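You operate a simulated robot arm through the tools that you are given. There is no shell and no other tool. Be economical: measure what you need, move in short steps, check, and stop when the job is done.

The job below is to be done with a simulated robot arm. You get a single attempt, and the scene is never put back.

Task
Cap the water tank, start the pump unit and open the ballast knob until the cloudy water clears.
Fine: tank cap on before the red switch; shut the ballast knob again; leave the pipe link alone. Where these are worked on the way, their far stop is far enough and under half their travel is too little: ballast knob.

It is judged by the outcome, as a careful person would: the job done as asked, and still so three seconds after it is handed in. It fails if anything else is knocked over, pushed out of place, dropped, spilled or broken. Lids that push on must go on centred and level and be pressed home; caps that screw on are set level and turned clockwise until they are tight.

Robot
A 6-joint arm with a two-finger parallel gripper, fixed in place. Base frame: the origin is at the foot of the arm, x ahead of it, y to its left, z up. Lengths are in mm, angles in degrees, forces in N, time in s.
With the tool pointing down near the work surface it reaches from about 220 to 620 mm from the base axis. Its first joint turns from -66.0 to 66.0 degrees. Payload 2.7 kg.
Tool frame: the origin (TCP) lies between the finger pads and is the grasp point; the fingertips stand 23 mm ahead of it; z points along the fingers, y is the line along which they close. The gripper opens to 94 mm. The fingers are 38 mm wide and 10 mm thick; the gripper's body (54 by 96 mm) begins 39 mm behind the TCP.
Orientation is told as [roll, pitch, yaw] about the base's x, y, z axes, in that order, counted from this pose: with the fingers straight down and closing along the base's y, the tool's x points along the base's -x, its y along +y and its z along -z.

Tools
- The arm moves only by the tool drive_tool. Its argument "moves" is a list of rows, each a list of 6 numbers: the shift along the base's x, y, z in mm, then the turn, a rotation vector about the base's x, y, z in degrees. In form: [[x, y, z, rx, ry, rz], ...]. A call has 1 to 12 rows; each row is the pose to reach, as a shift and turn from the pose commanded when the call began. "hand" is the finger opening in mm, from 0 to 94, set as the call begins (left out, the last holds). Each row takes 0.2 s and may step no farther than 50 mm and 8.6 degrees from the row before; otherwise, or with a gripper value out of range, the whole call is refused. Where a pose cannot be reached the arm comes as near as it can. A force on the tool above 60 N (or 10 N above the force at the start of the call, whichever is more), or a blocked arm, ends the call early, and 0.2 s more pass. Each finger travels about 45 mm/s and halts on what it meets, pressing with about 35 N; the grip force reading is that of the motor and also rises with nothing between the fingers. The clock runs only during rows and for 0.2 s after the last one: add rows that repeat a pose to give the fingers time. It gives the time, the measured TCP pose, the force on the tool (base axes), the opening and the grip force at its end, in the units of the frame above (readings bear some noise), with the torque about the TCP (base axes, N m) and any sound that the robot's microphone picked up.
- Cameras (640 x 400 px; columns grow to the right, rows downward): "scene" is fixed at [55.6, -427.9, 1380.2]; the picture's right is [0.86, -0.51, 0.00], its down [-0.33, -0.55, -0.77] and it looks along [0.39, 0.66, -0.64] (base axes); focal length 318 px, centre (320, 200). "wrist" rides on the gripper at [86, 16, -75] in the tool frame; the picture's right is [-0.18, 0.98, 0.00], its down [-0.58, -0.11, -0.81] and it looks along [-0.79, -0.15, 0.59] (tool axes); focal length 243 px, centre (320, 200). There is no depth. A picture from a camera that has moved, and an enlarged one, comes with that camera's place and axes in the base frame and with its lens. The place of the scene camera against the robot may be out by one fixed shift of up to 25 mm in any direction.
- get_image(camera): a new picture of that camera. The clock stands still meanwhile.
- enlarge(camera, box): a new picture of the part [left, top, right, bottom] of that camera's present view, enlarged. The clock stands still meanwhile.
- job_done(): hands the job in; it is judged then, once.

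Work in short steps. Places have to be worked out from the pictures, the camera data and where the tool is seen: move nearer, look again, correct. Check each grasp and each placing, and mend what went wrong. You have 120 turns and 76 pictures in all, those below and enlarged ones among them. Open the gripper and draw the arm clear of the work before you hand the job in, unless the task says otherwise; then end with one line.

The tools are called after "Call:" as a command line: name --pt "numbers of a row" for each row, then --argument value for the rest, lists and objects as JSON in quotes. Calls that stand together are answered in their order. drive_tool: Moves the arm, as the interface text tells. Its arguments: {"type":"object","properties":{"moves":{"type":"array","items":{"type":"array","items":{"type":"number"}}},"hand":{"type":"number"}},"required":["moves"]} The other tools are called the same way: get_image (camera) takes a picture; enlarge (camera, box) takes an enlarged picture of a part of a camera's view; job_done () hands the job in.

At the start:

```text
time_s: 0.0
ee_pos: [309.9, 215.4, 997.6]
orientation: [0.0, 0.0, -0.1]
wrist_force: [0.4, 1.2, -0.8]
moment: [0.0, 0.02, 0.03]
grip_width: 94.0
finger_force: 0.1
```

scene: 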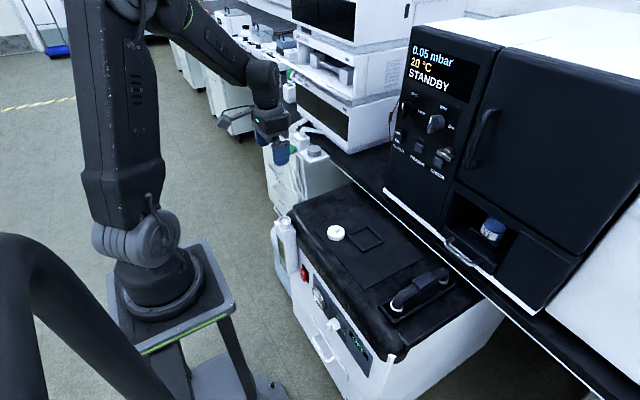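
wrist: 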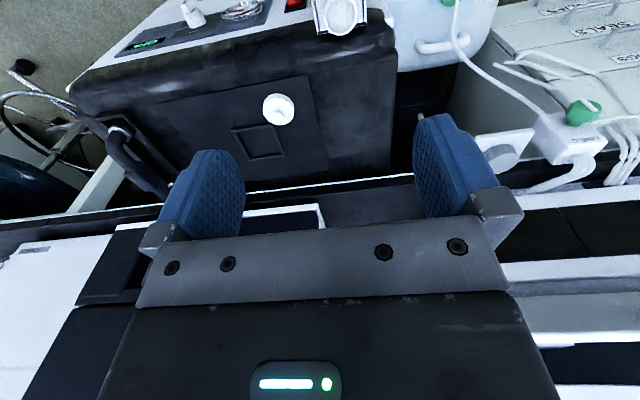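

I'll look closely at the scene before moving anything.

Call:
enlarge --camera "scene" --box '[260, 170, 480, 390]'

Call:
enlarge --camera "scene" --box '[370, 20, 570, 290]'

Call:
enlarge --camera "wrist" --box '[60, 0, 420, 200]'

```text
1.82 times, centred on (370, 280) of scene
camera zoom: at [55.6, -427.9, 1380.2], right [0.86, -0.51, 0.0], down [-0.33, -0.55, -0.77], along [0.39, 0.66, -0.64], focal length 578 px, centre (229, 54)
```

zoom: 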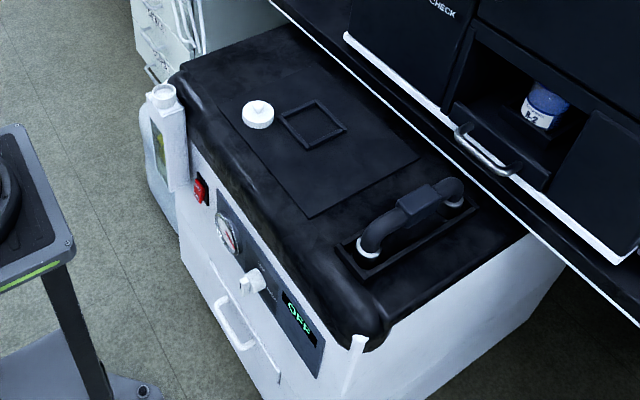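

```text
1.48 times, centred on (470, 155) of scene
camera zoom: at [55.6, -427.9, 1380.2], right [0.86, -0.51, 0.0], down [-0.33, -0.55, -0.77], along [0.39, 0.66, -0.64], focal length 471 px, centre (98, 267)
```

zoom: 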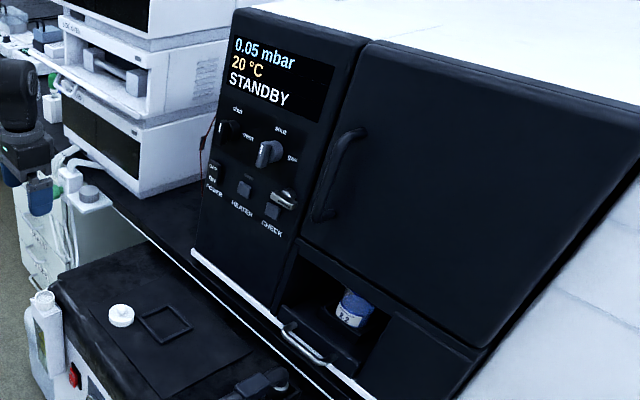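

```text
1.78 times, centred on (240, 100) of wrist
camera zoom: at [224.0, 231.0, 1071.8], right [0.18, 0.98, 0.0], down [0.58, -0.11, 0.81], along [0.79, -0.15, -0.59], focal length 431 px, centre (462, 378)
```

zoom: 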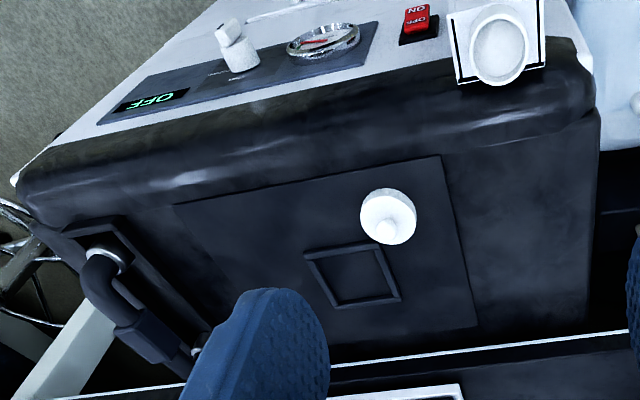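

The unit's top sits at about z 700. I put the white cap near (433,124,~715) and the open tank mouth near (317,234,~740). I'll move nearer above the cap, staying high, and look again.

Call:
drive_tool --pt "25 -20 -25 0 0 0" --pt "50 -40 -50 0 0 0" --pt "75 -65 -80 0 0 0" --pt "100 -85 -110 0 0 0" --pt "110 -91 -140 0 0 0"

Call:
get_image --camera "wrist"

Call:
get_image --camera "scene"

```text
time_s: 1.2
ee_pos: [418.3, 124.2, 858.3]
orientation: [0.0, 0.1, -0.1]
wrist_force: [0.0, 1.0, -0.3]
moment: [-0.02, 0.02, 0.02]
grip_width: 94.2
finger_force: 0.1
```

```text
70 pictures are left
camera wrist: at [332.8, 140.1, 931.4], right [0.18, 0.98, 0.0], down [0.58, -0.11, 0.81], along [0.79, -0.15, -0.59], focal length 243 px, centre (320, 200)
```

wrist: 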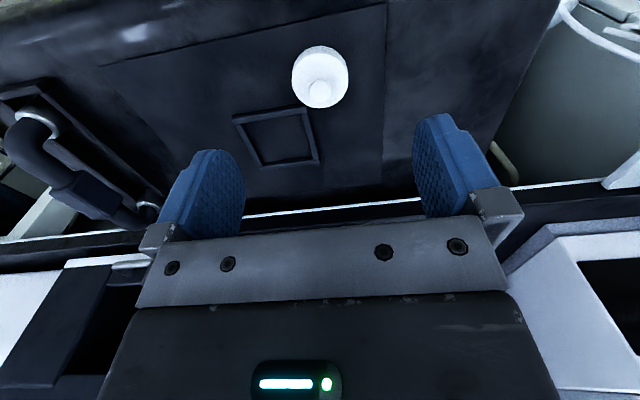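

```text
69 pictures are left
```

scene: 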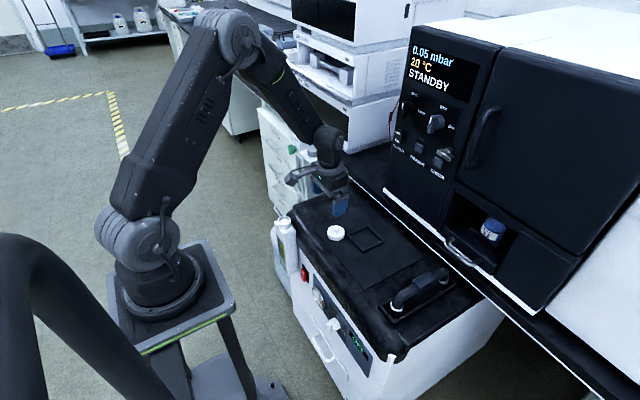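

Triangulating the two wrist views gives the cap centre at about (442,119,714), with a diameter near 50 mm. I'll enlarge it to see its shape.

Call:
enlarge --camera "wrist" --box '[260, 30, 380, 120]'

Call:
enlarge --camera "scene" --box '[260, 190, 360, 300]'

```text
4.44 times, centred on (320, 75) of wrist
camera zoom: at [332.8, 140.1, 931.4], right [0.18, 0.98, 0.0], down [0.58, -0.11, 0.81], along [0.79, -0.15, -0.59], focal length 1078 px, centre (320, 756)
```

zoom: 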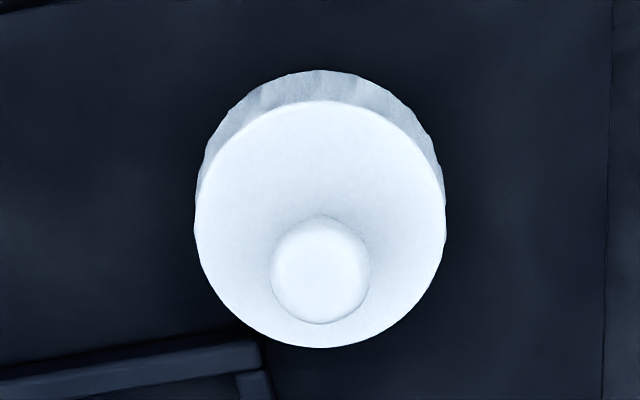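

```text
3.64 times, centred on (310, 245) of scene
camera zoom: at [55.5, -427.9, 1380.2], right [0.86, -0.51, 0.0], down [-0.33, -0.55, -0.77], along [0.39, 0.66, -0.64], focal length 1156 px, centre (356, 36)
```

zoom: 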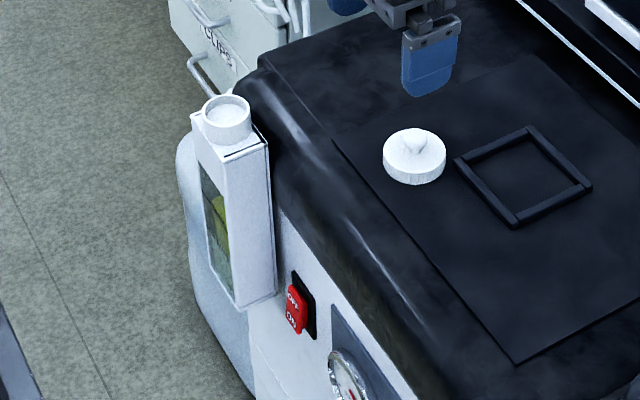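

The cap is ribbed, about 12 mm tall, with a small centre knob. Before grasping it I'll look at the tank neck and front panel from nearer.

Call:
drive_tool --pt "-30 18 20 0 0 0" --pt "-70 40 32 0 0 0" --pt "-110 66 32 0 0 0" --pt "-145 86 22 0 0 0" --pt "-160 96 22 0 0 0" --pt "-160 96 22 0 0 0"

Call:
get_image --camera "wrist"

Call:
enlarge --camera "wrist" --box '[260, 20, 420, 150]'

```text
time_s: 2.6
ee_pos: [258.6, 221.1, 879.7]
orientation: [0.0, 0.0, 0.0]
wrist_force: [-0.6, 0.2, -0.1]
moment: [0.0, -0.04, 0.03]
grip_width: 93.9
finger_force: 0.1
```

```text
66 pictures are left
camera wrist: at [172.4, 236.8, 954.3], right [0.18, 0.98, 0.0], down [0.58, -0.11, 0.81], along [0.79, -0.15, -0.59], focal length 243 px, centre (320, 200)
```

wrist: 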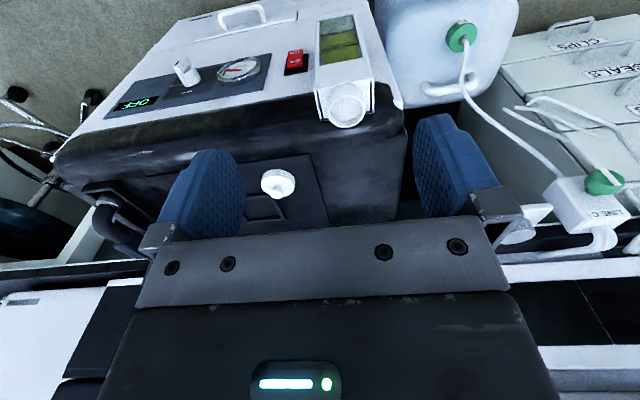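

```text
3.08 times, centred on (340, 85) of wrist
camera zoom: at [172.4, 236.8, 954.3], right [0.18, 0.98, 0.0], down [0.58, -0.11, 0.81], along [0.79, -0.15, -0.59], focal length 746 px, centre (258, 554)
```

zoom: 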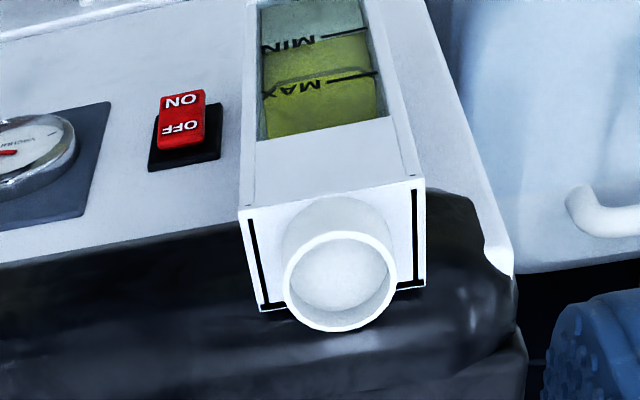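

The neck is plain, about 41 mm wide, with its top near (333,236.6,716). The tank window shows yellow cloudy water. Now I'll zoom in on the panel and knob.

Call:
enlarge --camera "wrist" --box '[100, 30, 320, 130]'

Call:
enlarge --camera "scene" --box '[290, 255, 400, 375]'

```text
2.91 times, centred on (210, 80) of wrist
camera zoom: at [172.4, 236.8, 954.3], right [0.18, 0.98, 0.0], down [0.58, -0.11, 0.81], along [0.79, -0.15, -0.59], focal length 706 px, centre (640, 549)
```

zoom: 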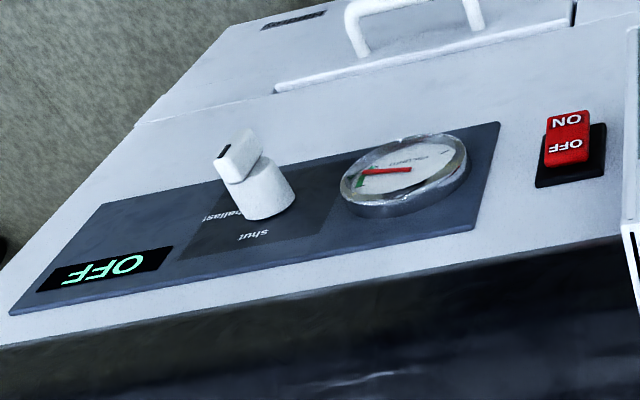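

```text
3.33 times, centred on (345, 315) of scene
camera zoom: at [55.5, -427.9, 1380.2], right [0.86, -0.51, 0.0], down [-0.33, -0.55, -0.77], along [0.39, 0.66, -0.64], focal length 1060 px, centre (237, -183)
```

zoom: 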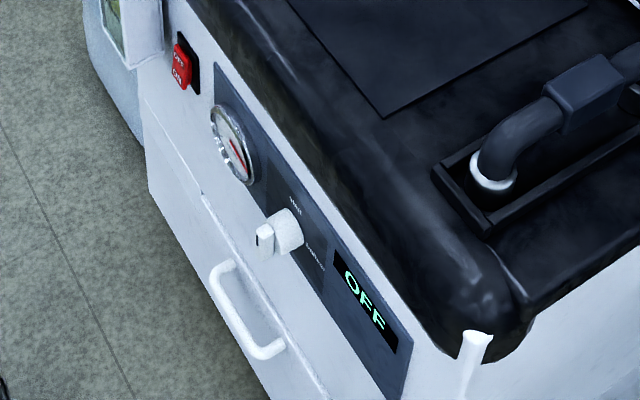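

The panel text reads "shut" at the knob's top and "ballast" on its right (−y) side. The switch's ON half is at the bottom. I'll do the cap first and move above it at (442,119), stopping high.

Call:
drive_tool --pt "40 -22 0 0 0 0" --pt "80 -44 0 0 0 0" --pt "120 -66 0 0 0 0" --pt "160 -90 -20 0 0 0" --pt "183 -102 -60 0 0 0" --pt "183 -102 -95 0 0 0" --pt "183 -102 -95 0 0 0"

Call:
get_image --camera "wrist"

```text
refused: row 4 steps farther than a row can; nothing moved
```

```text
62 pictures are left
camera wrist: at [172.4, 236.8, 954.3], right [0.18, 0.98, 0.0], down [0.58, -0.11, 0.81], along [0.79, -0.15, -0.59], focal length 243 px, centre (320, 200)
```

wrist: 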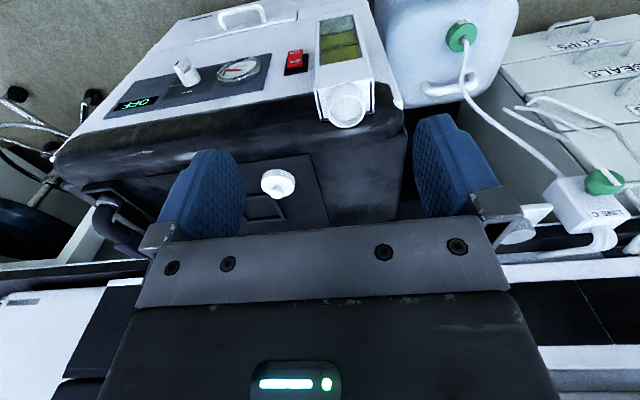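

That call was refused because one step was too long. I'll use smaller steps on the same path.

Call:
drive_tool --pt "40 -22 0 0 0 0" --pt "80 -44 0 0 0 0" --pt "120 -66 0 0 0 0" --pt "155 -86 -10 0 0 0" --pt "183 -102 -40 0 0 0" --pt "183 -102 -80 0 0 0" --pt "183 -102 -95 0 0 0" --pt "183 -102 -95 0 0 0"

Call:
get_image --camera "wrist"

```text
time_s: 4.4
ee_pos: [444.9, 119.6, 783.6]
orientation: [0.0, 0.0, 0.1]
wrist_force: [0.4, 0.3, 0.2]
moment: [0.02, 0.03, 0.02]
grip_width: 94.2
finger_force: 0.0
```

```text
61 pictures are left
camera wrist: at [359.6, 134.0, 858.5], right [0.18, 0.98, 0.0], down [0.58, -0.11, 0.81], along [0.79, -0.15, -0.59], focal length 243 px, centre (320, 200)
```

wrist: 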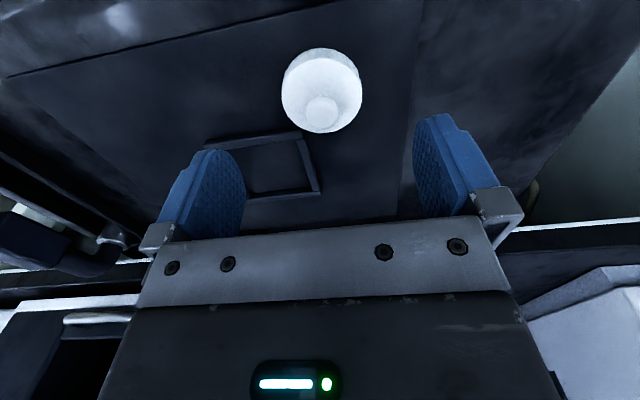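

y lines up well, but x and z are less certain. I'll descend 30 mm and re-measure.

Call:
drive_tool --pt "0 0 -20 0 0 0" --pt "0 0 -33 0 0 0" --pt "0 0 -33 0 0 0"

Call:
get_image --camera "wrist"

```text
time_s: 5.2
ee_pos: [443.8, 117.8, 751.5]
orientation: [0.1, -0.1, 0.0]
wrist_force: [-0.5, 0.8, 0.5]
moment: [-0.02, -0.01, 0.03]
grip_width: 93.9
finger_force: 0.0
```

```text
60 pictures are left
camera wrist: at [357.6, 134.1, 826.0], right [0.18, 0.98, 0.0], down [0.58, -0.11, 0.81], along [0.79, -0.15, -0.59], focal length 243 px, centre (320, 200)
```

wrist: 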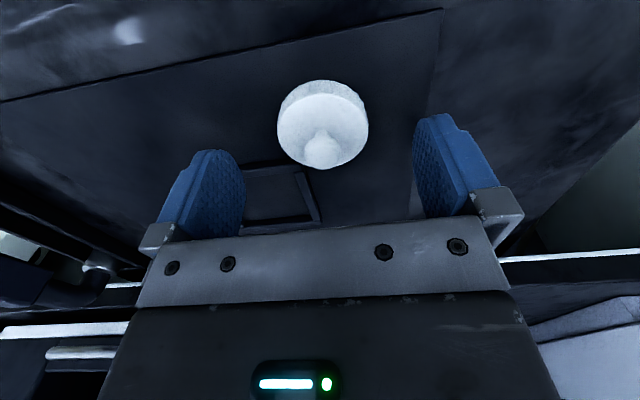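

The estimate is top face z around 718–725, x about 440 and y about 119. I'll lower to TCP z around 735 and check.

Call:
drive_tool --pt "-1 1 -8 0 0 0" --pt "-2 1 -15 0 0 0" --pt "-2 1 -15 0 0 0"

Call:
get_image --camera "wrist"

Call:
enlarge --camera "scene" --box '[290, 180, 390, 270]'

```text
time_s: 6.0
ee_pos: [441.1, 118.8, 735.5]
orientation: [0.1, 0.0, 0.0]
wrist_force: [-1.3, -0.5, 0.0]
moment: [0.02, -0.05, -0.02]
grip_width: 93.9
finger_force: 0.0
```

```text
59 pictures are left
camera wrist: at [355.3, 134.8, 810.4], right [0.18, 0.98, 0.0], down [0.58, -0.11, 0.81], along [0.79, -0.15, -0.59], focal length 243 px, centre (320, 200)
```

wrist: 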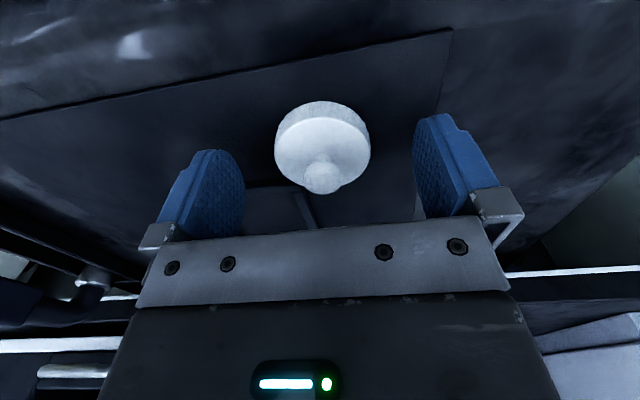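

```text
4.44 times, centred on (340, 225) of scene
camera zoom: at [55.6, -427.9, 1380.2], right [0.86, -0.51, 0.0], down [-0.33, -0.55, -0.77], along [0.39, 0.66, -0.64], focal length 1413 px, centre (231, 89)
```

zoom: 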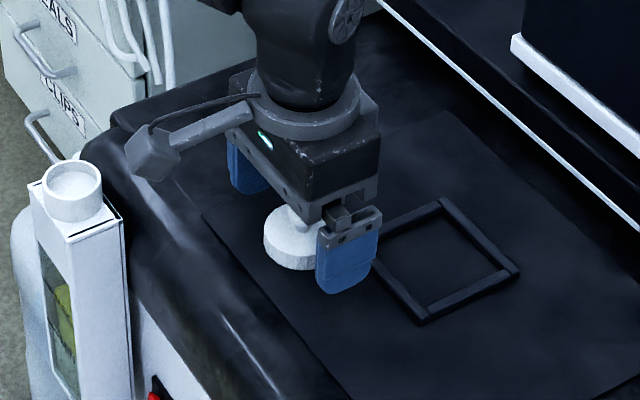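

The cap is between the fingers. I'll lower 5 mm more and close on it.

Call:
drive_tool --pt "-1 0 -3 0 0 0" --pt "-1 0 -5 0 0 0"

Call:
drive_tool --hand 0 --pt "0 0 0 0 0 0" --pt "0 0 0 0 0 0" --pt "0 0 0 0 0 0" --pt "0 0 0 0 0 0" --pt "0 0 0 0 0 0" --pt "0 0 0 0 0 0"

Call:
get_image --camera "wrist"

Call:
enlarge --camera "scene" --box '[290, 180, 390, 270]'

```text
time_s: 6.6
ee_pos: [440.8, 117.8, 731.0]
orientation: [0.0, 0.0, 0.0]
wrist_force: [-0.4, -0.9, 0.9]
moment: [0.0, -0.04, 0.0]
grip_width: 94.1
finger_force: 0.1
```

```text
time_s: 8.0
ee_pos: [439.4, 117.7, 731.6]
orientation: [0.0, -0.1, 0.1]
wrist_force: [-0.4, 0.3, 0.2]
moment: [0.03, 0.02, 0.01]
grip_width: 49.2
finger_force: 35.1
```

```text
57 pictures are left
camera wrist: at [354.1, 134.3, 806.1], right [0.18, 0.98, 0.0], down [0.58, -0.11, 0.81], along [0.79, -0.15, -0.59], focal length 243 px, centre (320, 200)
```

wrist: 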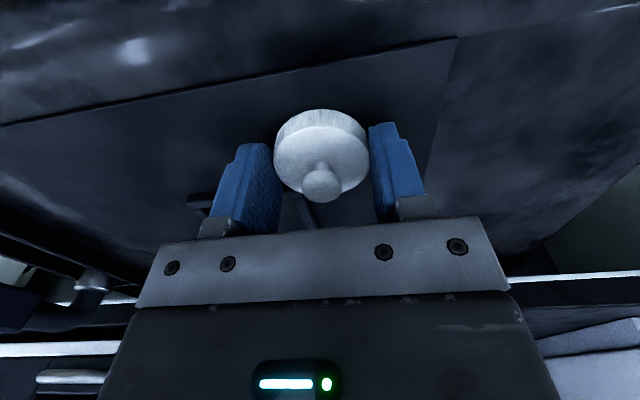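

```text
4.44 times, centred on (340, 225) of scene
camera zoom: at [55.6, -427.9, 1380.2], right [0.86, -0.51, 0.0], down [-0.33, -0.55, -0.77], along [0.39, 0.66, -0.64], focal length 1413 px, centre (231, 89)
```

zoom: 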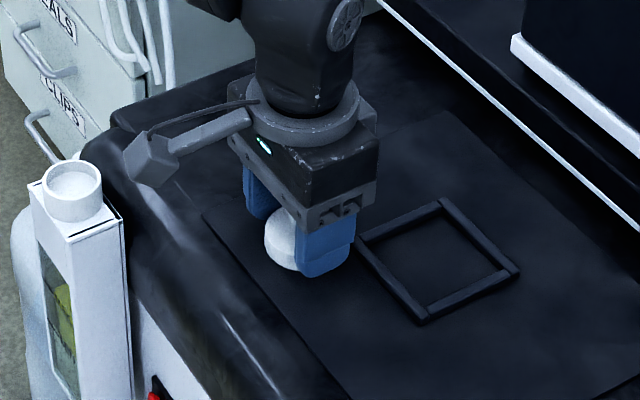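

The cap is gripped at 49.2 mm, so y is centred. In the fingers its x looks a few mm off, though. I'll open, yaw −90° and close along x, which centres it in x too.

Call:
drive_tool --hand 94 --pt "0 0 0 0 0 0" --pt "0 0 0 0 0 0" --pt "0 0 0 0 0 0" --pt "0 0 0 0 0 -8" --pt "0 0 0 0 0 -16" --pt "0 0 0 0 0 -24" --pt "0 0 0 0 0 -32" --pt "0 0 0 0 0 -40" --pt "0 0 0 0 0 -48" --pt "0 0 0 0 0 -56" --pt "0 0 0 0 0 -64" --pt "0 0 0 0 0 -72"

Call:
drive_tool --hand 94 --pt "0 0 0 0 0 -8" --pt "0 0 0 0 0 -16" --pt "0 0 0 0 0 -18" --pt "0 0 0 0 0 -18"

Call:
drive_tool --hand 0 --pt "0 0 0 0 0 0" --pt "0 0 0 0 0 0" --pt "0 0 0 0 0 0" --pt "0 0 0 0 0 0" --pt "0 0 0 0 0 0" --pt "0 0 0 0 0 0"

Call:
get_image --camera "wrist"

```text
time_s: 10.6
ee_pos: [440.9, 119.9, 731.8]
orientation: [-0.1, -0.1, -72.2]
wrist_force: [-0.8, 0.5, -0.7]
moment: [0.04, -0.01, -0.02]
grip_width: 94.0
finger_force: 0.0
```

```text
time_s: 11.6
ee_pos: [439.3, 120.5, 732.6]
orientation: [0.1, 0.0, -90.1]
wrist_force: [0.3, 2.8, 0.9]
moment: [0.02, -0.03, 0.08]
grip_width: 93.8
finger_force: 0.1
```

```text
time_s: 13.0
ee_pos: [439.6, 119.1, 732.5]
orientation: [0.0, 0.0, -90.1]
wrist_force: [-1.5, -1.3, 5.3]
moment: [0.02, -0.07, -0.02]
grip_width: 49.4
finger_force: 34.8
```

```text
55 pictures are left
camera wrist: at [456.4, 205.2, 805.8], right [0.98, -0.18, 0.0], down [-0.11, -0.58, 0.81], along [-0.15, -0.79, -0.59], focal length 243 px, centre (320, 200)
```

wrist: 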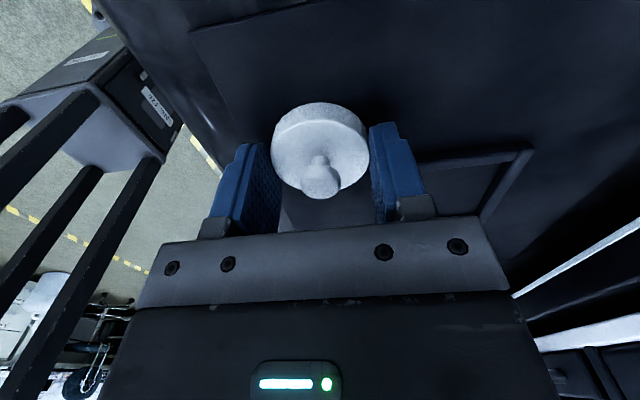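

The cap is centred at about (440,119.4). This view puts its top near z 711, so the present grip is shallow. I'll release, return to yaw 0, and lower about 6 mm to grip deeper.

Call:
drive_tool --hand 94 --pt "0 0 0 0 0 0" --pt "0 0 0 0 0 0" --pt "0 0 0 0 0 0" --pt "0 0 0 0 0 8" --pt "0 0 0 0 0 16" --pt "0 0 0 0 0 24" --pt "0 0 0 0 0 32" --pt "0 0 0 0 0 40" --pt "0 0 0 0 0 48" --pt "0 0 0 0 0 56" --pt "0 0 0 0 0 64" --pt "0 0 0 0 0 72"

Call:
drive_tool --pt "0 0 0 0 0 8" --pt "0 0 0 0 0 16" --pt "0 0 0 0 0 18" --pt "0 0 -3 0 0 18" --pt "0 0 -6 0 0 18"

Call:
drive_tool --hand 0 --pt "0 0 0 0 0 0" --pt "0 0 0 0 0 0" --pt "0 0 0 0 0 0" --pt "0 0 0 0 0 0" --pt "0 0 0 0 0 0" --pt "0 0 0 0 0 0"

Call:
enlarge --camera "wrist" --box '[200, 80, 440, 230]'

```text
time_s: 13.6
ee_pos: [428.7, 119.4, 732.0]
orientation: [-1.9, -0.6, -90.4]
wrist_force: [-41.3, 6.3, 36.8]
moment: [-0.82, -0.64, -0.52]
grip_width: 75.5
finger_force: 0.1
stopped in row 3: the force on the tool passed its limit at 67 N (the readings are from after the stop); the commanded pose is now the measured one
```

```text
time_s: 14.8
ee_pos: [435.7, 119.8, 727.3]
orientation: [-0.7, -0.4, -72.0]
wrist_force: [-5.6, -3.6, 23.0]
moment: [0.72, -0.88, 0.2]
grip_width: 91.3
finger_force: 0.1
```

```text
time_s: 16.2
ee_pos: [436.9, 121.2, 726.1]
orientation: [-0.5, -0.3, -72.2]
wrist_force: [12.3, 4.9, 19.7]
moment: [0.54, -0.7, -0.16]
grip_width: 49.5
finger_force: 35.2
```

```text
2.67 times, centred on (320, 155) of wrist
camera zoom: at [426.7, 208.0, 799.9], right [0.99, 0.13, -0.01], down [0.08, -0.58, 0.81], along [0.1, -0.8, -0.59], focal length 647 px, centre (320, 320)
```

zoom: 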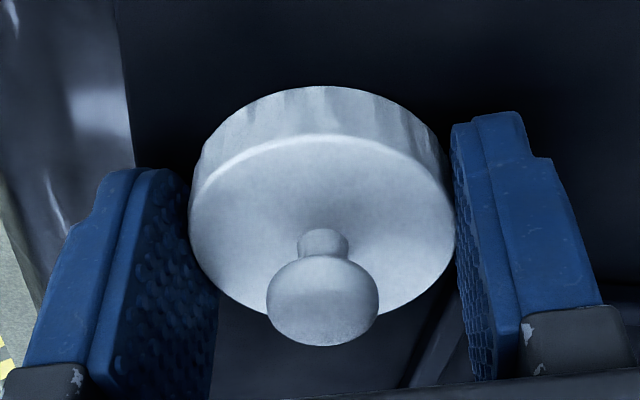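

Opening wide at this yaw pushed a finger against the raised frame beside the cap. I'll open only slightly, rise clear, rotate back to yaw 0 and check the cap and frame.

Call:
drive_tool --hand 60 --pt "0 0 1 0 0 0" --pt "0 0 3 0 0 0" --pt "0 0 15 0 0 0" --pt "0 0 40 0 0 0"

Call:
get_image --camera "wrist"

```text
time_s: 17.2
ee_pos: [433.6, 119.6, 763.7]
orientation: [-1.2, -0.3, -72.2]
wrist_force: [0.2, -0.3, -0.2]
moment: [0.01, 0.03, 0.02]
grip_width: 60.4
finger_force: 0.1
```

```text
53 pictures are left
camera wrist: at [425.0, 207.0, 838.0], right [0.99, 0.12, -0.02], down [0.09, -0.58, 0.81], along [0.09, -0.81, -0.58], focal length 243 px, centre (320, 200)
```

wrist: 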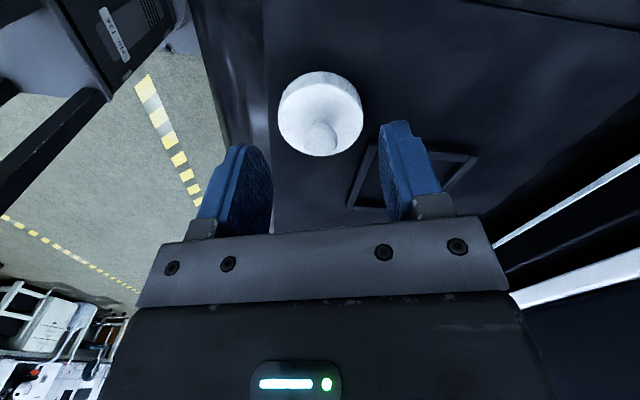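

The cap is standing fine and the frame is intact. I'll rotate back to yaw 0 up here.

Call:
drive_tool --hand 80 --pt "0 0 0 0 0 8" --pt "0 0 0 0 0 16" --pt "0 0 0 0 0 24" --pt "0 0 0 0 0 32" --pt "0 0 0 0 0 40" --pt "0 0 0 0 0 48" --pt "0 0 0 0 0 56" --pt "0 0 0 0 0 64" --pt "0 0 0 0 0 72.2" --pt "0 0 0 0 0 72.2"

```text
time_s: 19.4
ee_pos: [434.8, 118.8, 765.0]
orientation: [-1.1, -0.4, 0.2]
wrist_force: [-0.2, -0.4, -0.4]
moment: [-0.01, -0.06, 0.01]
grip_width: 79.9
finger_force: 0.0
```

Now I'll remove the small tilt, shift toward x≈440 and check.

Call:
drive_tool --pt "2 0 0 1.1 0.4 -0.2" --pt "5 0 0 1.1 0.4 -0.2" --pt "5 0 0 1.1 0.4 -0.2"

Call:
get_image --camera "wrist"

```text
time_s: 20.2
ee_pos: [438.8, 119.3, 762.5]
orientation: [0.1, 0.3, -0.2]
wrist_force: [0.4, 0.1, -1.0]
moment: [-0.02, 0.01, 0.01]
grip_width: 80.0
finger_force: 0.0
```

```text
52 pictures are left
camera wrist: at [353.1, 134.9, 838.2], right [0.19, 0.98, 0.0], down [0.58, -0.11, 0.8], along [0.79, -0.15, -0.59], focal length 243 px, centre (320, 200)
```

wrist: 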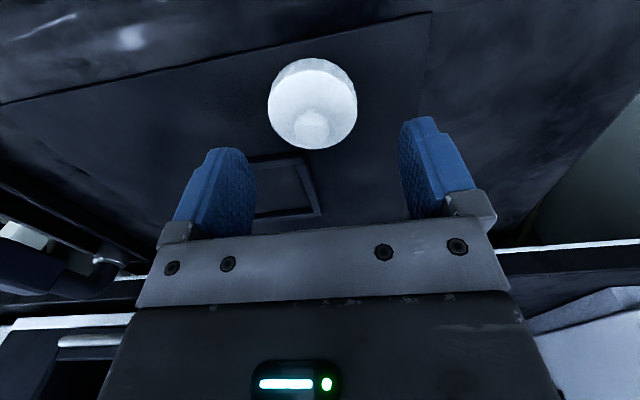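

The cap now looks to be near (434,115,~711). I'll descend over it at yaw 0, clear of the frame at x>474, watching the force.

Call:
drive_tool --pt "-5 -4 -10 0 0 0" --pt "-5 -4 -25 0 0 0" --pt "-5 -4 -34 0 0 0" --pt "-5 -4 -37 0 0 0" --pt "-5 -4 -37 0 0 0"

```text
time_s: 21.4
ee_pos: [435.2, 115.5, 728.9]
orientation: [0.0, 0.1, -0.2]
wrist_force: [0.4, 0.4, -0.3]
moment: [0.0, 0.03, 0.03]
grip_width: 79.8
finger_force: 0.1
```

No contact yet. I'll step down in small increments to find the surface.

Call:
drive_tool --pt "0 0 -1.5 0 0 0" --pt "0 0 -3 0 0 0" --pt "0 0 -4 0 0 0"

Call:
get_image --camera "wrist"

```text
time_s: 22.2
ee_pos: [434.2, 113.7, 726.0]
orientation: [0.0, 0.1, -0.2]
wrist_force: [-6.7, 0.3, 26.0]
moment: [-1.24, 0.17, -0.32]
grip_width: 80.2
finger_force: 0.7
```

```text
51 pictures are left
camera wrist: at [348.4, 130.8, 800.2], right [0.19, 0.98, 0.0], down [0.58, -0.11, 0.81], along [0.79, -0.15, -0.59], focal length 243 px, centre (320, 200)
```

wrist: 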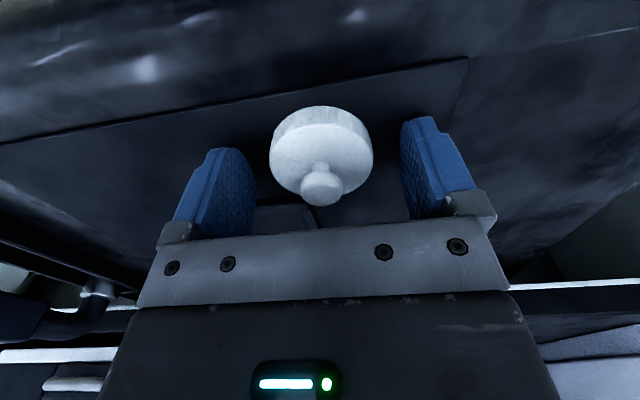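

The surface is at tip height of about 703. I'll back off 1.5 mm and close.

Call:
drive_tool --hand 0 --pt "0 0 1.5 0 0 0" --pt "0 0 1.5 0 0 0" --pt "0 0 1.5 0 0 0" --pt "0 0 1.5 0 0 0" --pt "0 0 1.5 0 0 0" --pt "0 0 1.5 0 0 0"

Call:
enlarge --camera "wrist" --box '[200, 80, 440, 230]'

Call:
enlarge --camera "scene" --box '[300, 190, 380, 260]'

```text
time_s: 23.6
ee_pos: [433.8, 114.2, 725.3]
orientation: [0.0, 0.0, -0.2]
wrist_force: [2.7, -1.9, 4.2]
moment: [-0.13, -0.15, 0.01]
grip_width: 49.4
finger_force: 35.3
```

```text
2.67 times, centred on (320, 155) of wrist
camera zoom: at [347.8, 130.1, 800.4], right [0.19, 0.98, 0.0], down [0.58, -0.11, 0.81], along [0.79, -0.15, -0.59], focal length 647 px, centre (320, 320)
```

zoom: 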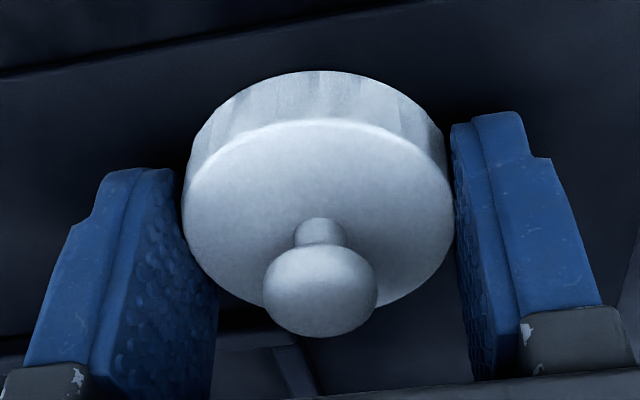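

```text
5.71 times, centred on (340, 225) of scene
camera zoom: at [55.5, -427.9, 1380.2], right [0.86, -0.51, 0.0], down [-0.33, -0.55, -0.77], along [0.39, 0.66, -0.64], focal length 1816 px, centre (206, 57)
```

zoom: 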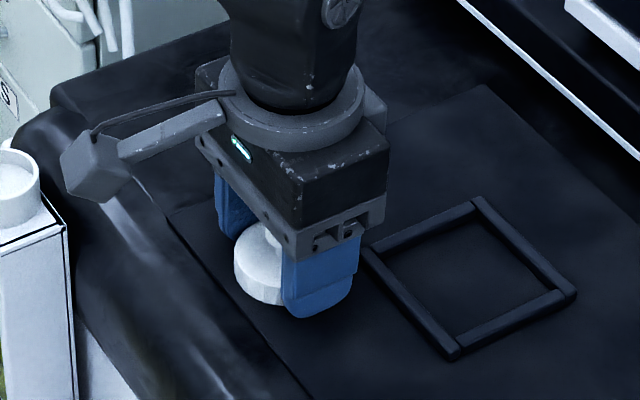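

The cap is held at 49.4 mm and centred to about 1 mm by both views. I'll lift it and move to a pose where the neck shows clear of the cap.

Call:
drive_tool --pt "0 0 10 0 0 0" --pt "0 0 45 0 0 0" --pt "-20 10 85 0 0 0" --pt "-60 30 105 0 0 0" --pt "-100 55 115 0 0 0" --pt "-124 76 125 0 0 0" --pt "-124 76 125 0 0 0"

Call:
enlarge --camera "wrist" --box '[200, 0, 440, 200]'

```text
time_s: 25.2
ee_pos: [309.1, 192.3, 853.6]
orientation: [0.1, 0.1, -0.3]
wrist_force: [0.9, -0.7, 0.2]
moment: [0.0, 0.0, -0.01]
grip_width: 49.0
finger_force: 35.0
```

```text
2.00 times, centred on (320, 100) of wrist
camera zoom: at [224.2, 207.2, 928.0], right [0.19, 0.98, 0.0], down [0.58, -0.11, 0.8], along [0.79, -0.15, -0.59], focal length 485 px, centre (320, 400)
```

zoom: 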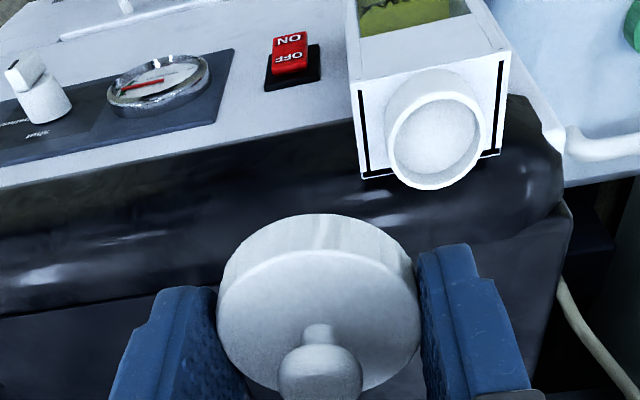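

Two independent views agree on the neck top at (333.9,236.7,715.3), with an outer diameter near 42 mm. I'll move above it and hover at TCP z around 765.

Call:
drive_tool --pt "12 22 -10 0 0 0" --pt "24.8 45.7 -40 0 0 0" --pt "24.8 45.7 -75 0 0 0" --pt "24.8 45.7 -87 0 0 0" --pt "24.8 45.7 -87 0 0 0"

Call:
drive_tool --pt "0 0 0 0 0 0" --pt "0 0 0 0 0 0"

Call:
enlarge --camera "scene" --box '[240, 160, 340, 260]'

Call:
enlarge --camera "wrist" --box '[200, 50, 440, 230]'

```text
time_s: 26.4
ee_pos: [333.1, 235.8, 765.9]
orientation: [0.0, 0.1, -0.2]
wrist_force: [-0.2, -0.2, -0.4]
moment: [0.01, 0.0, 0.01]
grip_width: 49.3
finger_force: 35.4
```

```text
time_s: 27.0
ee_pos: [333.2, 236.8, 764.7]
orientation: [0.0, 0.0, -0.3]
wrist_force: [0.7, 0.1, -0.5]
moment: [0.01, -0.01, -0.01]
grip_width: 49.4
finger_force: 35.3
```

```text
4.00 times, centred on (290, 210) of scene
camera zoom: at [55.6, -427.9, 1380.2], right [0.86, -0.51, 0.0], down [-0.33, -0.55, -0.77], along [0.39, 0.66, -0.64], focal length 1271 px, centre (440, 160)
```

zoom: 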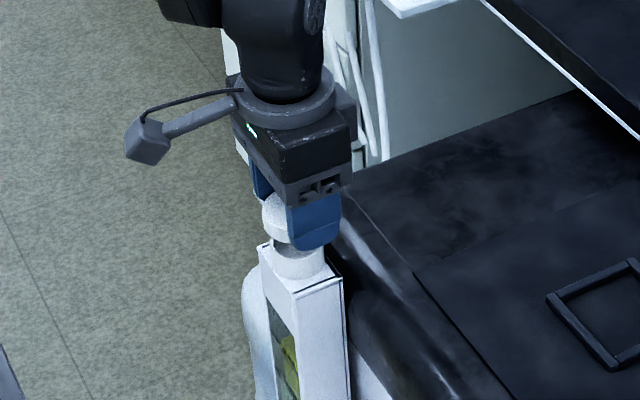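

```text
2.22 times, centred on (320, 140) of wrist
camera zoom: at [247.8, 252.5, 839.6], right [0.19, 0.98, 0.0], down [0.58, -0.11, 0.8], along [0.79, -0.15, -0.59], focal length 539 px, centre (320, 333)
```

zoom: 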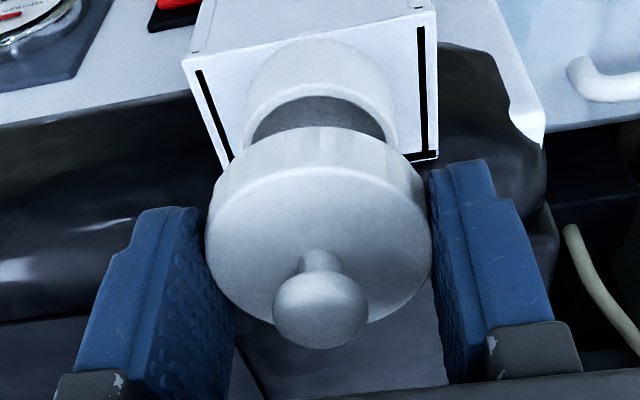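

The hover is aligned in y, and x looks about 1 mm short. I'll shift x by +1.3 and descend to just above the neck, then check.

Call:
drive_tool --pt "1.3 0 -10 0 0 0" --pt "1.3 0 -20 0 0 0" --pt "1.3 0 -24 0 0 0" --pt "1.3 0 -24 0 0 0"

Call:
enlarge --camera "scene" --box '[260, 190, 320, 240]'

Call:
enlarge --camera "wrist" --box '[200, 50, 440, 230]'

```text
time_s: 28.0
ee_pos: [336.8, 237.0, 740.1]
orientation: [0.1, 0.0, -0.2]
wrist_force: [0.8, -10.7, 36.5]
moment: [-0.28, 0.56, 0.16]
grip_width: 49.9
finger_force: 35.0
```

```text
8.00 times, centred on (290, 215) of scene
camera zoom: at [55.2, -428.4, 1380.1], right [0.86, -0.51, 0.0], down [-0.33, -0.55, -0.77], along [0.39, 0.66, -0.64], focal length 2543 px, centre (560, 80)
```

zoom: 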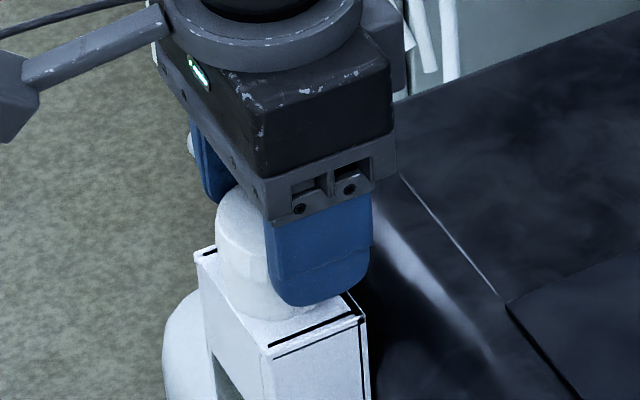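

```text
2.22 times, centred on (320, 140) of wrist
camera zoom: at [250.8, 252.5, 814.8], right [0.19, 0.98, 0.0], down [0.58, -0.11, 0.81], along [0.79, -0.15, -0.59], focal length 539 px, centre (320, 333)
```

zoom: 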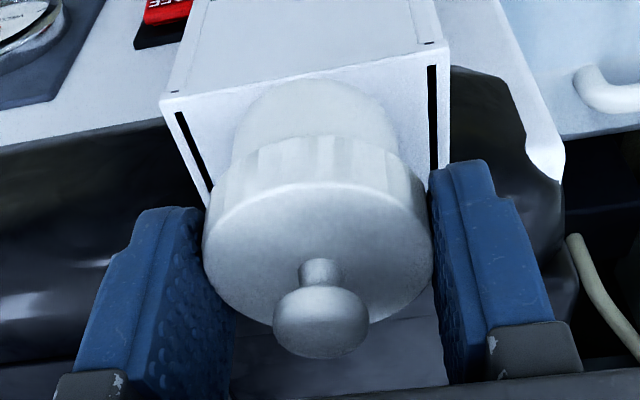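

Contact came at z 740 with the force on the −x side (My) and Fy −10. The cap is slightly too far in +x and +y, so I'll lift 4 mm, shift (−1.5,−0.8) and lower again.

Call:
drive_tool --pt "0 0 4 0 0 0" --pt "-1.5 -0.8 4 0 0 0" --pt "-1.5 -0.8 2 0 0 0" --pt "-1.5 -0.8 0 0 0 0" --pt "-1.5 -0.8 -1 0 0 0"

```text
time_s: 29.2
ee_pos: [335.4, 236.3, 737.7]
orientation: [0.0, 0.1, -0.2]
wrist_force: [-2.2, 0.8, 0.0]
moment: [0.03, 0.01, -0.01]
grip_width: 49.7
finger_force: 34.8
```

No force now at a lower height, so the cap is slipping over the neck. I'll go on down gently.

Call:
drive_tool --pt "0 0 -1 0 0 0" --pt "0 0 -2 0 0 0" --pt "0 0 -3 0 0 0" --pt "0 0 -4 0 0 0"

```text
time_s: 30.2
ee_pos: [334.3, 236.0, 735.7]
orientation: [0.0, 0.1, -0.3]
wrist_force: [-3.1, 0.9, 1.4]
moment: [0.04, 0.05, 0.0]
grip_width: 49.4
finger_force: 35.0
```

Call:
drive_tool --pt "0 0 -1 0 0 0" --pt "0 0 -2 0 0 0" --pt "0 0 -3 0 0 0" --pt "0 0 -4 0 0 0"

Call:
enlarge --camera "wrist" --box '[200, 50, 440, 230]'

```text
time_s: 31.2
ee_pos: [333.8, 237.3, 730.7]
orientation: [0.1, 0.0, -0.2]
wrist_force: [-12.4, -10.5, 43.7]
moment: [-0.2, -0.36, -0.05]
grip_width: 49.2
finger_force: 34.7
```

```text
2.22 times, centred on (320, 140) of wrist
camera zoom: at [248.3, 252.6, 805.9], right [0.19, 0.98, 0.0], down [0.58, -0.11, 0.81], along [0.79, -0.15, -0.59], focal length 539 px, centre (320, 333)
```

zoom: 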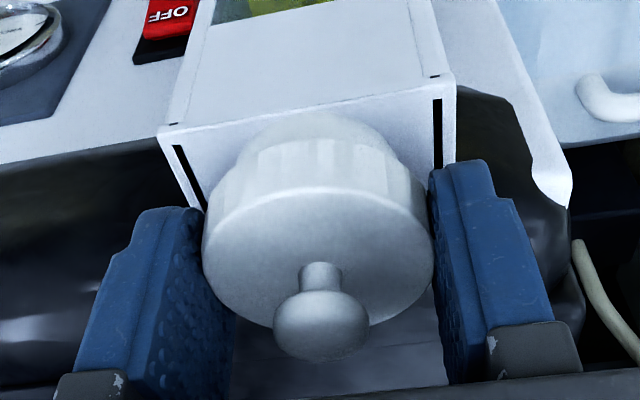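

The cap is now about 9 mm over the neck, with 44 N resistance. I'll press slightly more and watch for a seat or a sound.

Call:
drive_tool --pt "0 0 -0.7 0 0 0" --pt "0 0 -1.4 0 0 0" --pt "0 0 -1.4 0 0 0"

```text
time_s: 31.7
ee_pos: [332.3, 236.1, 730.5]
orientation: [-0.1, 0.3, -0.3]
wrist_force: [-7.0, -1.6, 11.8]
moment: [0.02, 0.04, -0.03]
grip_width: 49.5
finger_force: 34.8
heard: snap
stopped in row 2: the force on the tool passed its limit at 65 N (the readings are from after the stop); the commanded pose is now the measured one
```

A "snap" was heard, so the cap is home. I'll release, lift and inspect.

Call:
drive_tool --hand 75 --pt "0 0 0 0 0 0" --pt "0 0 0 0 0 0" --pt "0 0 10 0 0 0" --pt "0 0 50 0 0 0" --pt "-20 -10 90 0 0 0" --pt "-50 -20 125 0 0 0" --pt "-50 -20 125 0 0 0"

Call:
enlarge --camera "wrist" --box '[240, 20, 440, 170]'

Call:
enlarge --camera "scene" --box '[250, 200, 330, 260]'

```text
time_s: 33.3
ee_pos: [286.5, 218.2, 854.7]
orientation: [0.1, 0.3, -0.3]
wrist_force: [-0.2, -0.5, -0.7]
moment: [-0.04, -0.01, -0.02]
grip_width: 74.9
finger_force: 0.0
```

```text
2.67 times, centred on (340, 95) of wrist
camera zoom: at [201.7, 234.2, 929.1], right [0.19, 0.98, 0.0], down [0.58, -0.11, 0.8], along [0.79, -0.15, -0.6], focal length 647 px, centre (267, 480)
```

zoom: 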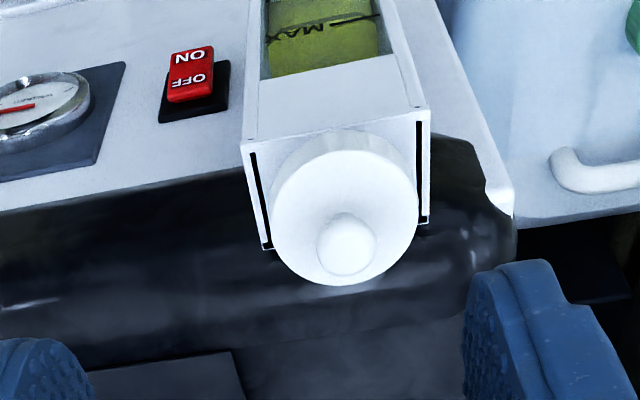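

```text
6.67 times, centred on (290, 230) of scene
camera zoom: at [55.5, -427.9, 1380.2], right [0.86, -0.51, 0.0], down [-0.33, -0.55, -0.77], along [0.39, 0.66, -0.64], focal length 2119 px, centre (520, 0)
```

zoom: 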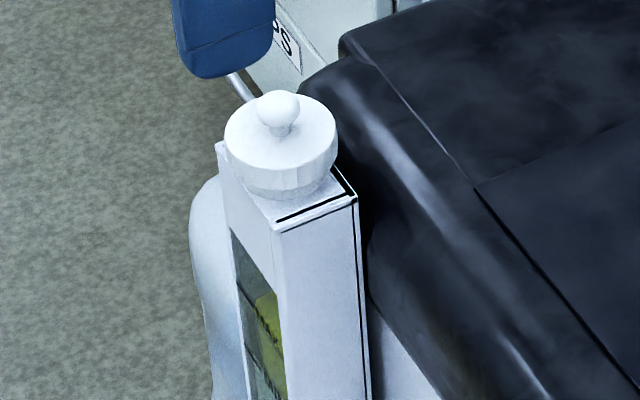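

The cap sits centred and level, fully down. Next is the red switch. I'll move down in front of the panel at x about 245 with tilt toward it, to get a frontal view and test reach.

Call:
drive_tool --hand 40 --pt "-15 -20 0 0 0 0" --pt "-36 -45 -15 0 -8 0" --pt "-36 -68 -50 0 -16 0" --pt "-36 -68 -90 0 -24 0" --pt "-36 -68 -115 0 -32 0" --pt "-36 -68 -115 0 -40 0" --pt "-36 -68 -115 0 -45 0" --pt "-36 -68 -115 0 -45 0"

Call:
get_image --camera "wrist"

Call:
get_image --camera "scene"

```text
time_s: 35.1
ee_pos: [339.4, 206.2, 825.4]
orientation: [-5.1, -42.9, 3.0]
wrist_force: [-0.3, 0.0, 0.4]
moment: [-0.03, -0.01, -0.01]
grip_width: 40.0
finger_force: 0.1
out of reach, approached as far as the arm can: row 2, 3, 4, 5, 6, 7, 8
```

```text
40 pictures are left
camera wrist: at [226.5, 222.6, 819.9], right [0.14, 0.99, 0.06], down [-0.12, -0.04, 0.99], along [0.98, -0.15, 0.12], focal length 243 px, centre (320, 200)
```

wrist: 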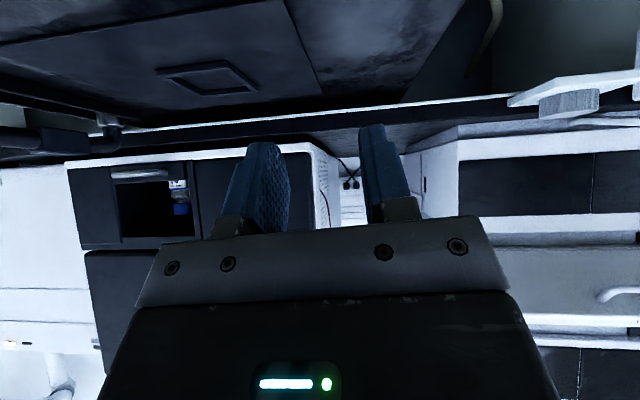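

```text
39 pictures are left
```

scene: 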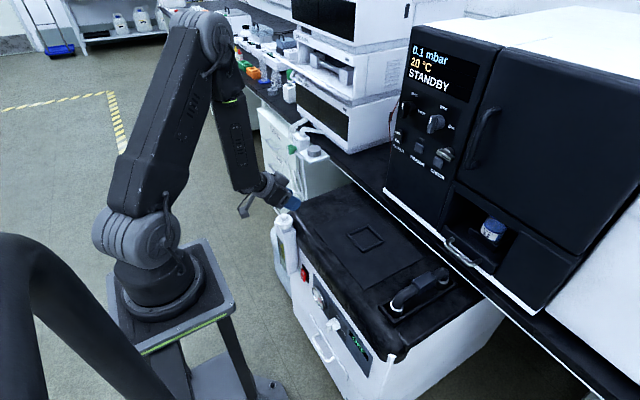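

Tilting forward this high and close to the base is out of reach. The same tilt should be possible lower down, where the wrist is farther from the shoulder. I'll go back to vertical first and read the pose.

Call:
drive_tool --pt "0 0 20 0 8 0" --pt "0 0 40 0 16 0" --pt "0 0 60 0 24 0" --pt "0 0 60 0 32 0" --pt "0 0 60 0 40 0" --pt "0 0 60 0 45 0" --pt "0 0 60 0 45 0"

```text
time_s: 36.7
ee_pos: [341.0, 210.0, 888.3]
orientation: [-2.9, 2.2, 2.2]
wrist_force: [-0.1, -0.5, 1.0]
moment: [0.01, 0.01, 0.04]
grip_width: 40.0
finger_force: 0.0
out of reach, approached as far as the arm can: row 3, 4
```

Back near vertical. I'll level it and move to about (262,150,740) in front of the panel.

Call:
drive_tool --pt "-20 -15 0 2.9 -2.2 -2.2" --pt "-45 -35 -5 2.9 -2.2 -2.2" --pt "-70 -55 -30 2.9 -2.2 -2.2" --pt "-79 -60 -70 2.9 -2.2 -2.2" --pt "-79 -60 -110 2.9 -2.2 -2.2" --pt "-79 -60 -148 2.9 -2.2 -2.2" --pt "-79 -60 -148 2.9 -2.2 -2.2"

Call:
get_image --camera "wrist"

```text
time_s: 38.3
ee_pos: [259.0, 150.8, 737.9]
orientation: [-0.1, 0.0, 0.0]
wrist_force: [-0.1, 0.1, -0.3]
moment: [0.0, -0.01, 0.0]
grip_width: 40.1
finger_force: 0.0
```

```text
38 pictures are left
camera wrist: at [173.4, 166.3, 812.1], right [0.18, 0.98, 0.0], down [0.58, -0.11, 0.81], along [0.79, -0.15, -0.59], focal length 243 px, centre (320, 200)
```

wrist: 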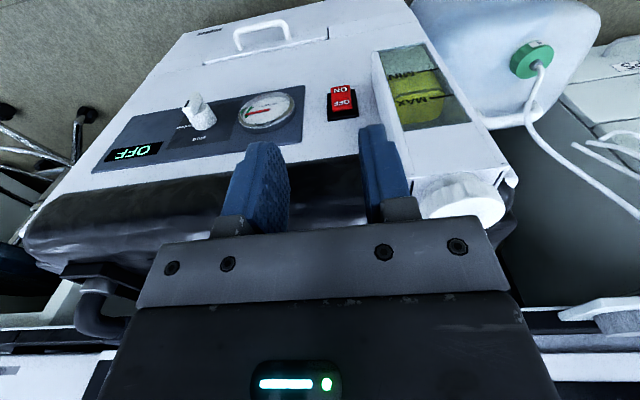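

The switch's ON half is near (337,162,530). I'll lower to z about 610 and try the forward tilt again there.

Call:
drive_tool --pt "0 0 -40 0 0 0" --pt "0 0 -80 0 0 0" --pt "0 0 -120 0 0 0" --pt "0 0 -128 0 -8 0" --pt "0 0 -128 0 -16 0" --pt "0 0 -128 0 -24 0" --pt "0 0 -128 0 -24 0"

Call:
get_image --camera "wrist"

Call:
get_image --camera "scene"

```text
time_s: 39.9
ee_pos: [260.8, 149.8, 610.5]
orientation: [-0.1, -24.2, 0.2]
wrist_force: [0.1, -1.0, 0.4]
moment: [-0.03, 0.03, 0.01]
grip_width: 39.8
finger_force: 0.1
```

```text
37 pictures are left
camera wrist: at [152.1, 166.0, 643.3], right [0.17, 0.98, 0.07], down [0.2, -0.11, 0.97], along [0.97, -0.15, -0.21], focal length 243 px, centre (320, 200)
```

wrist: 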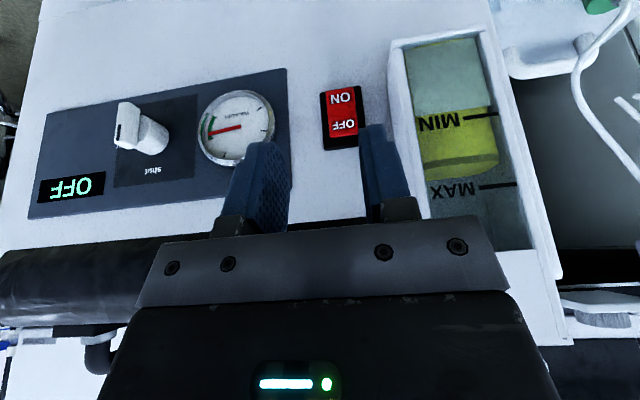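

```text
36 pictures are left
```

scene: 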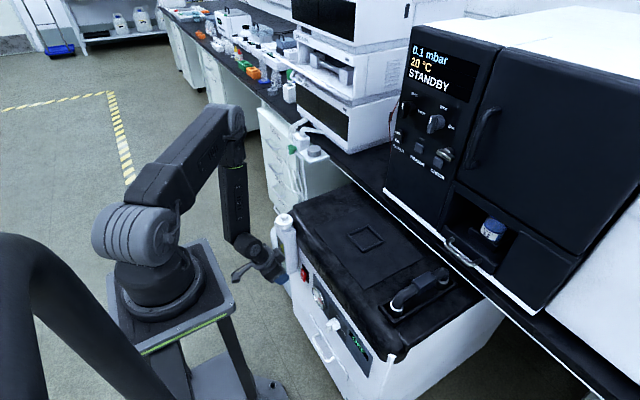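

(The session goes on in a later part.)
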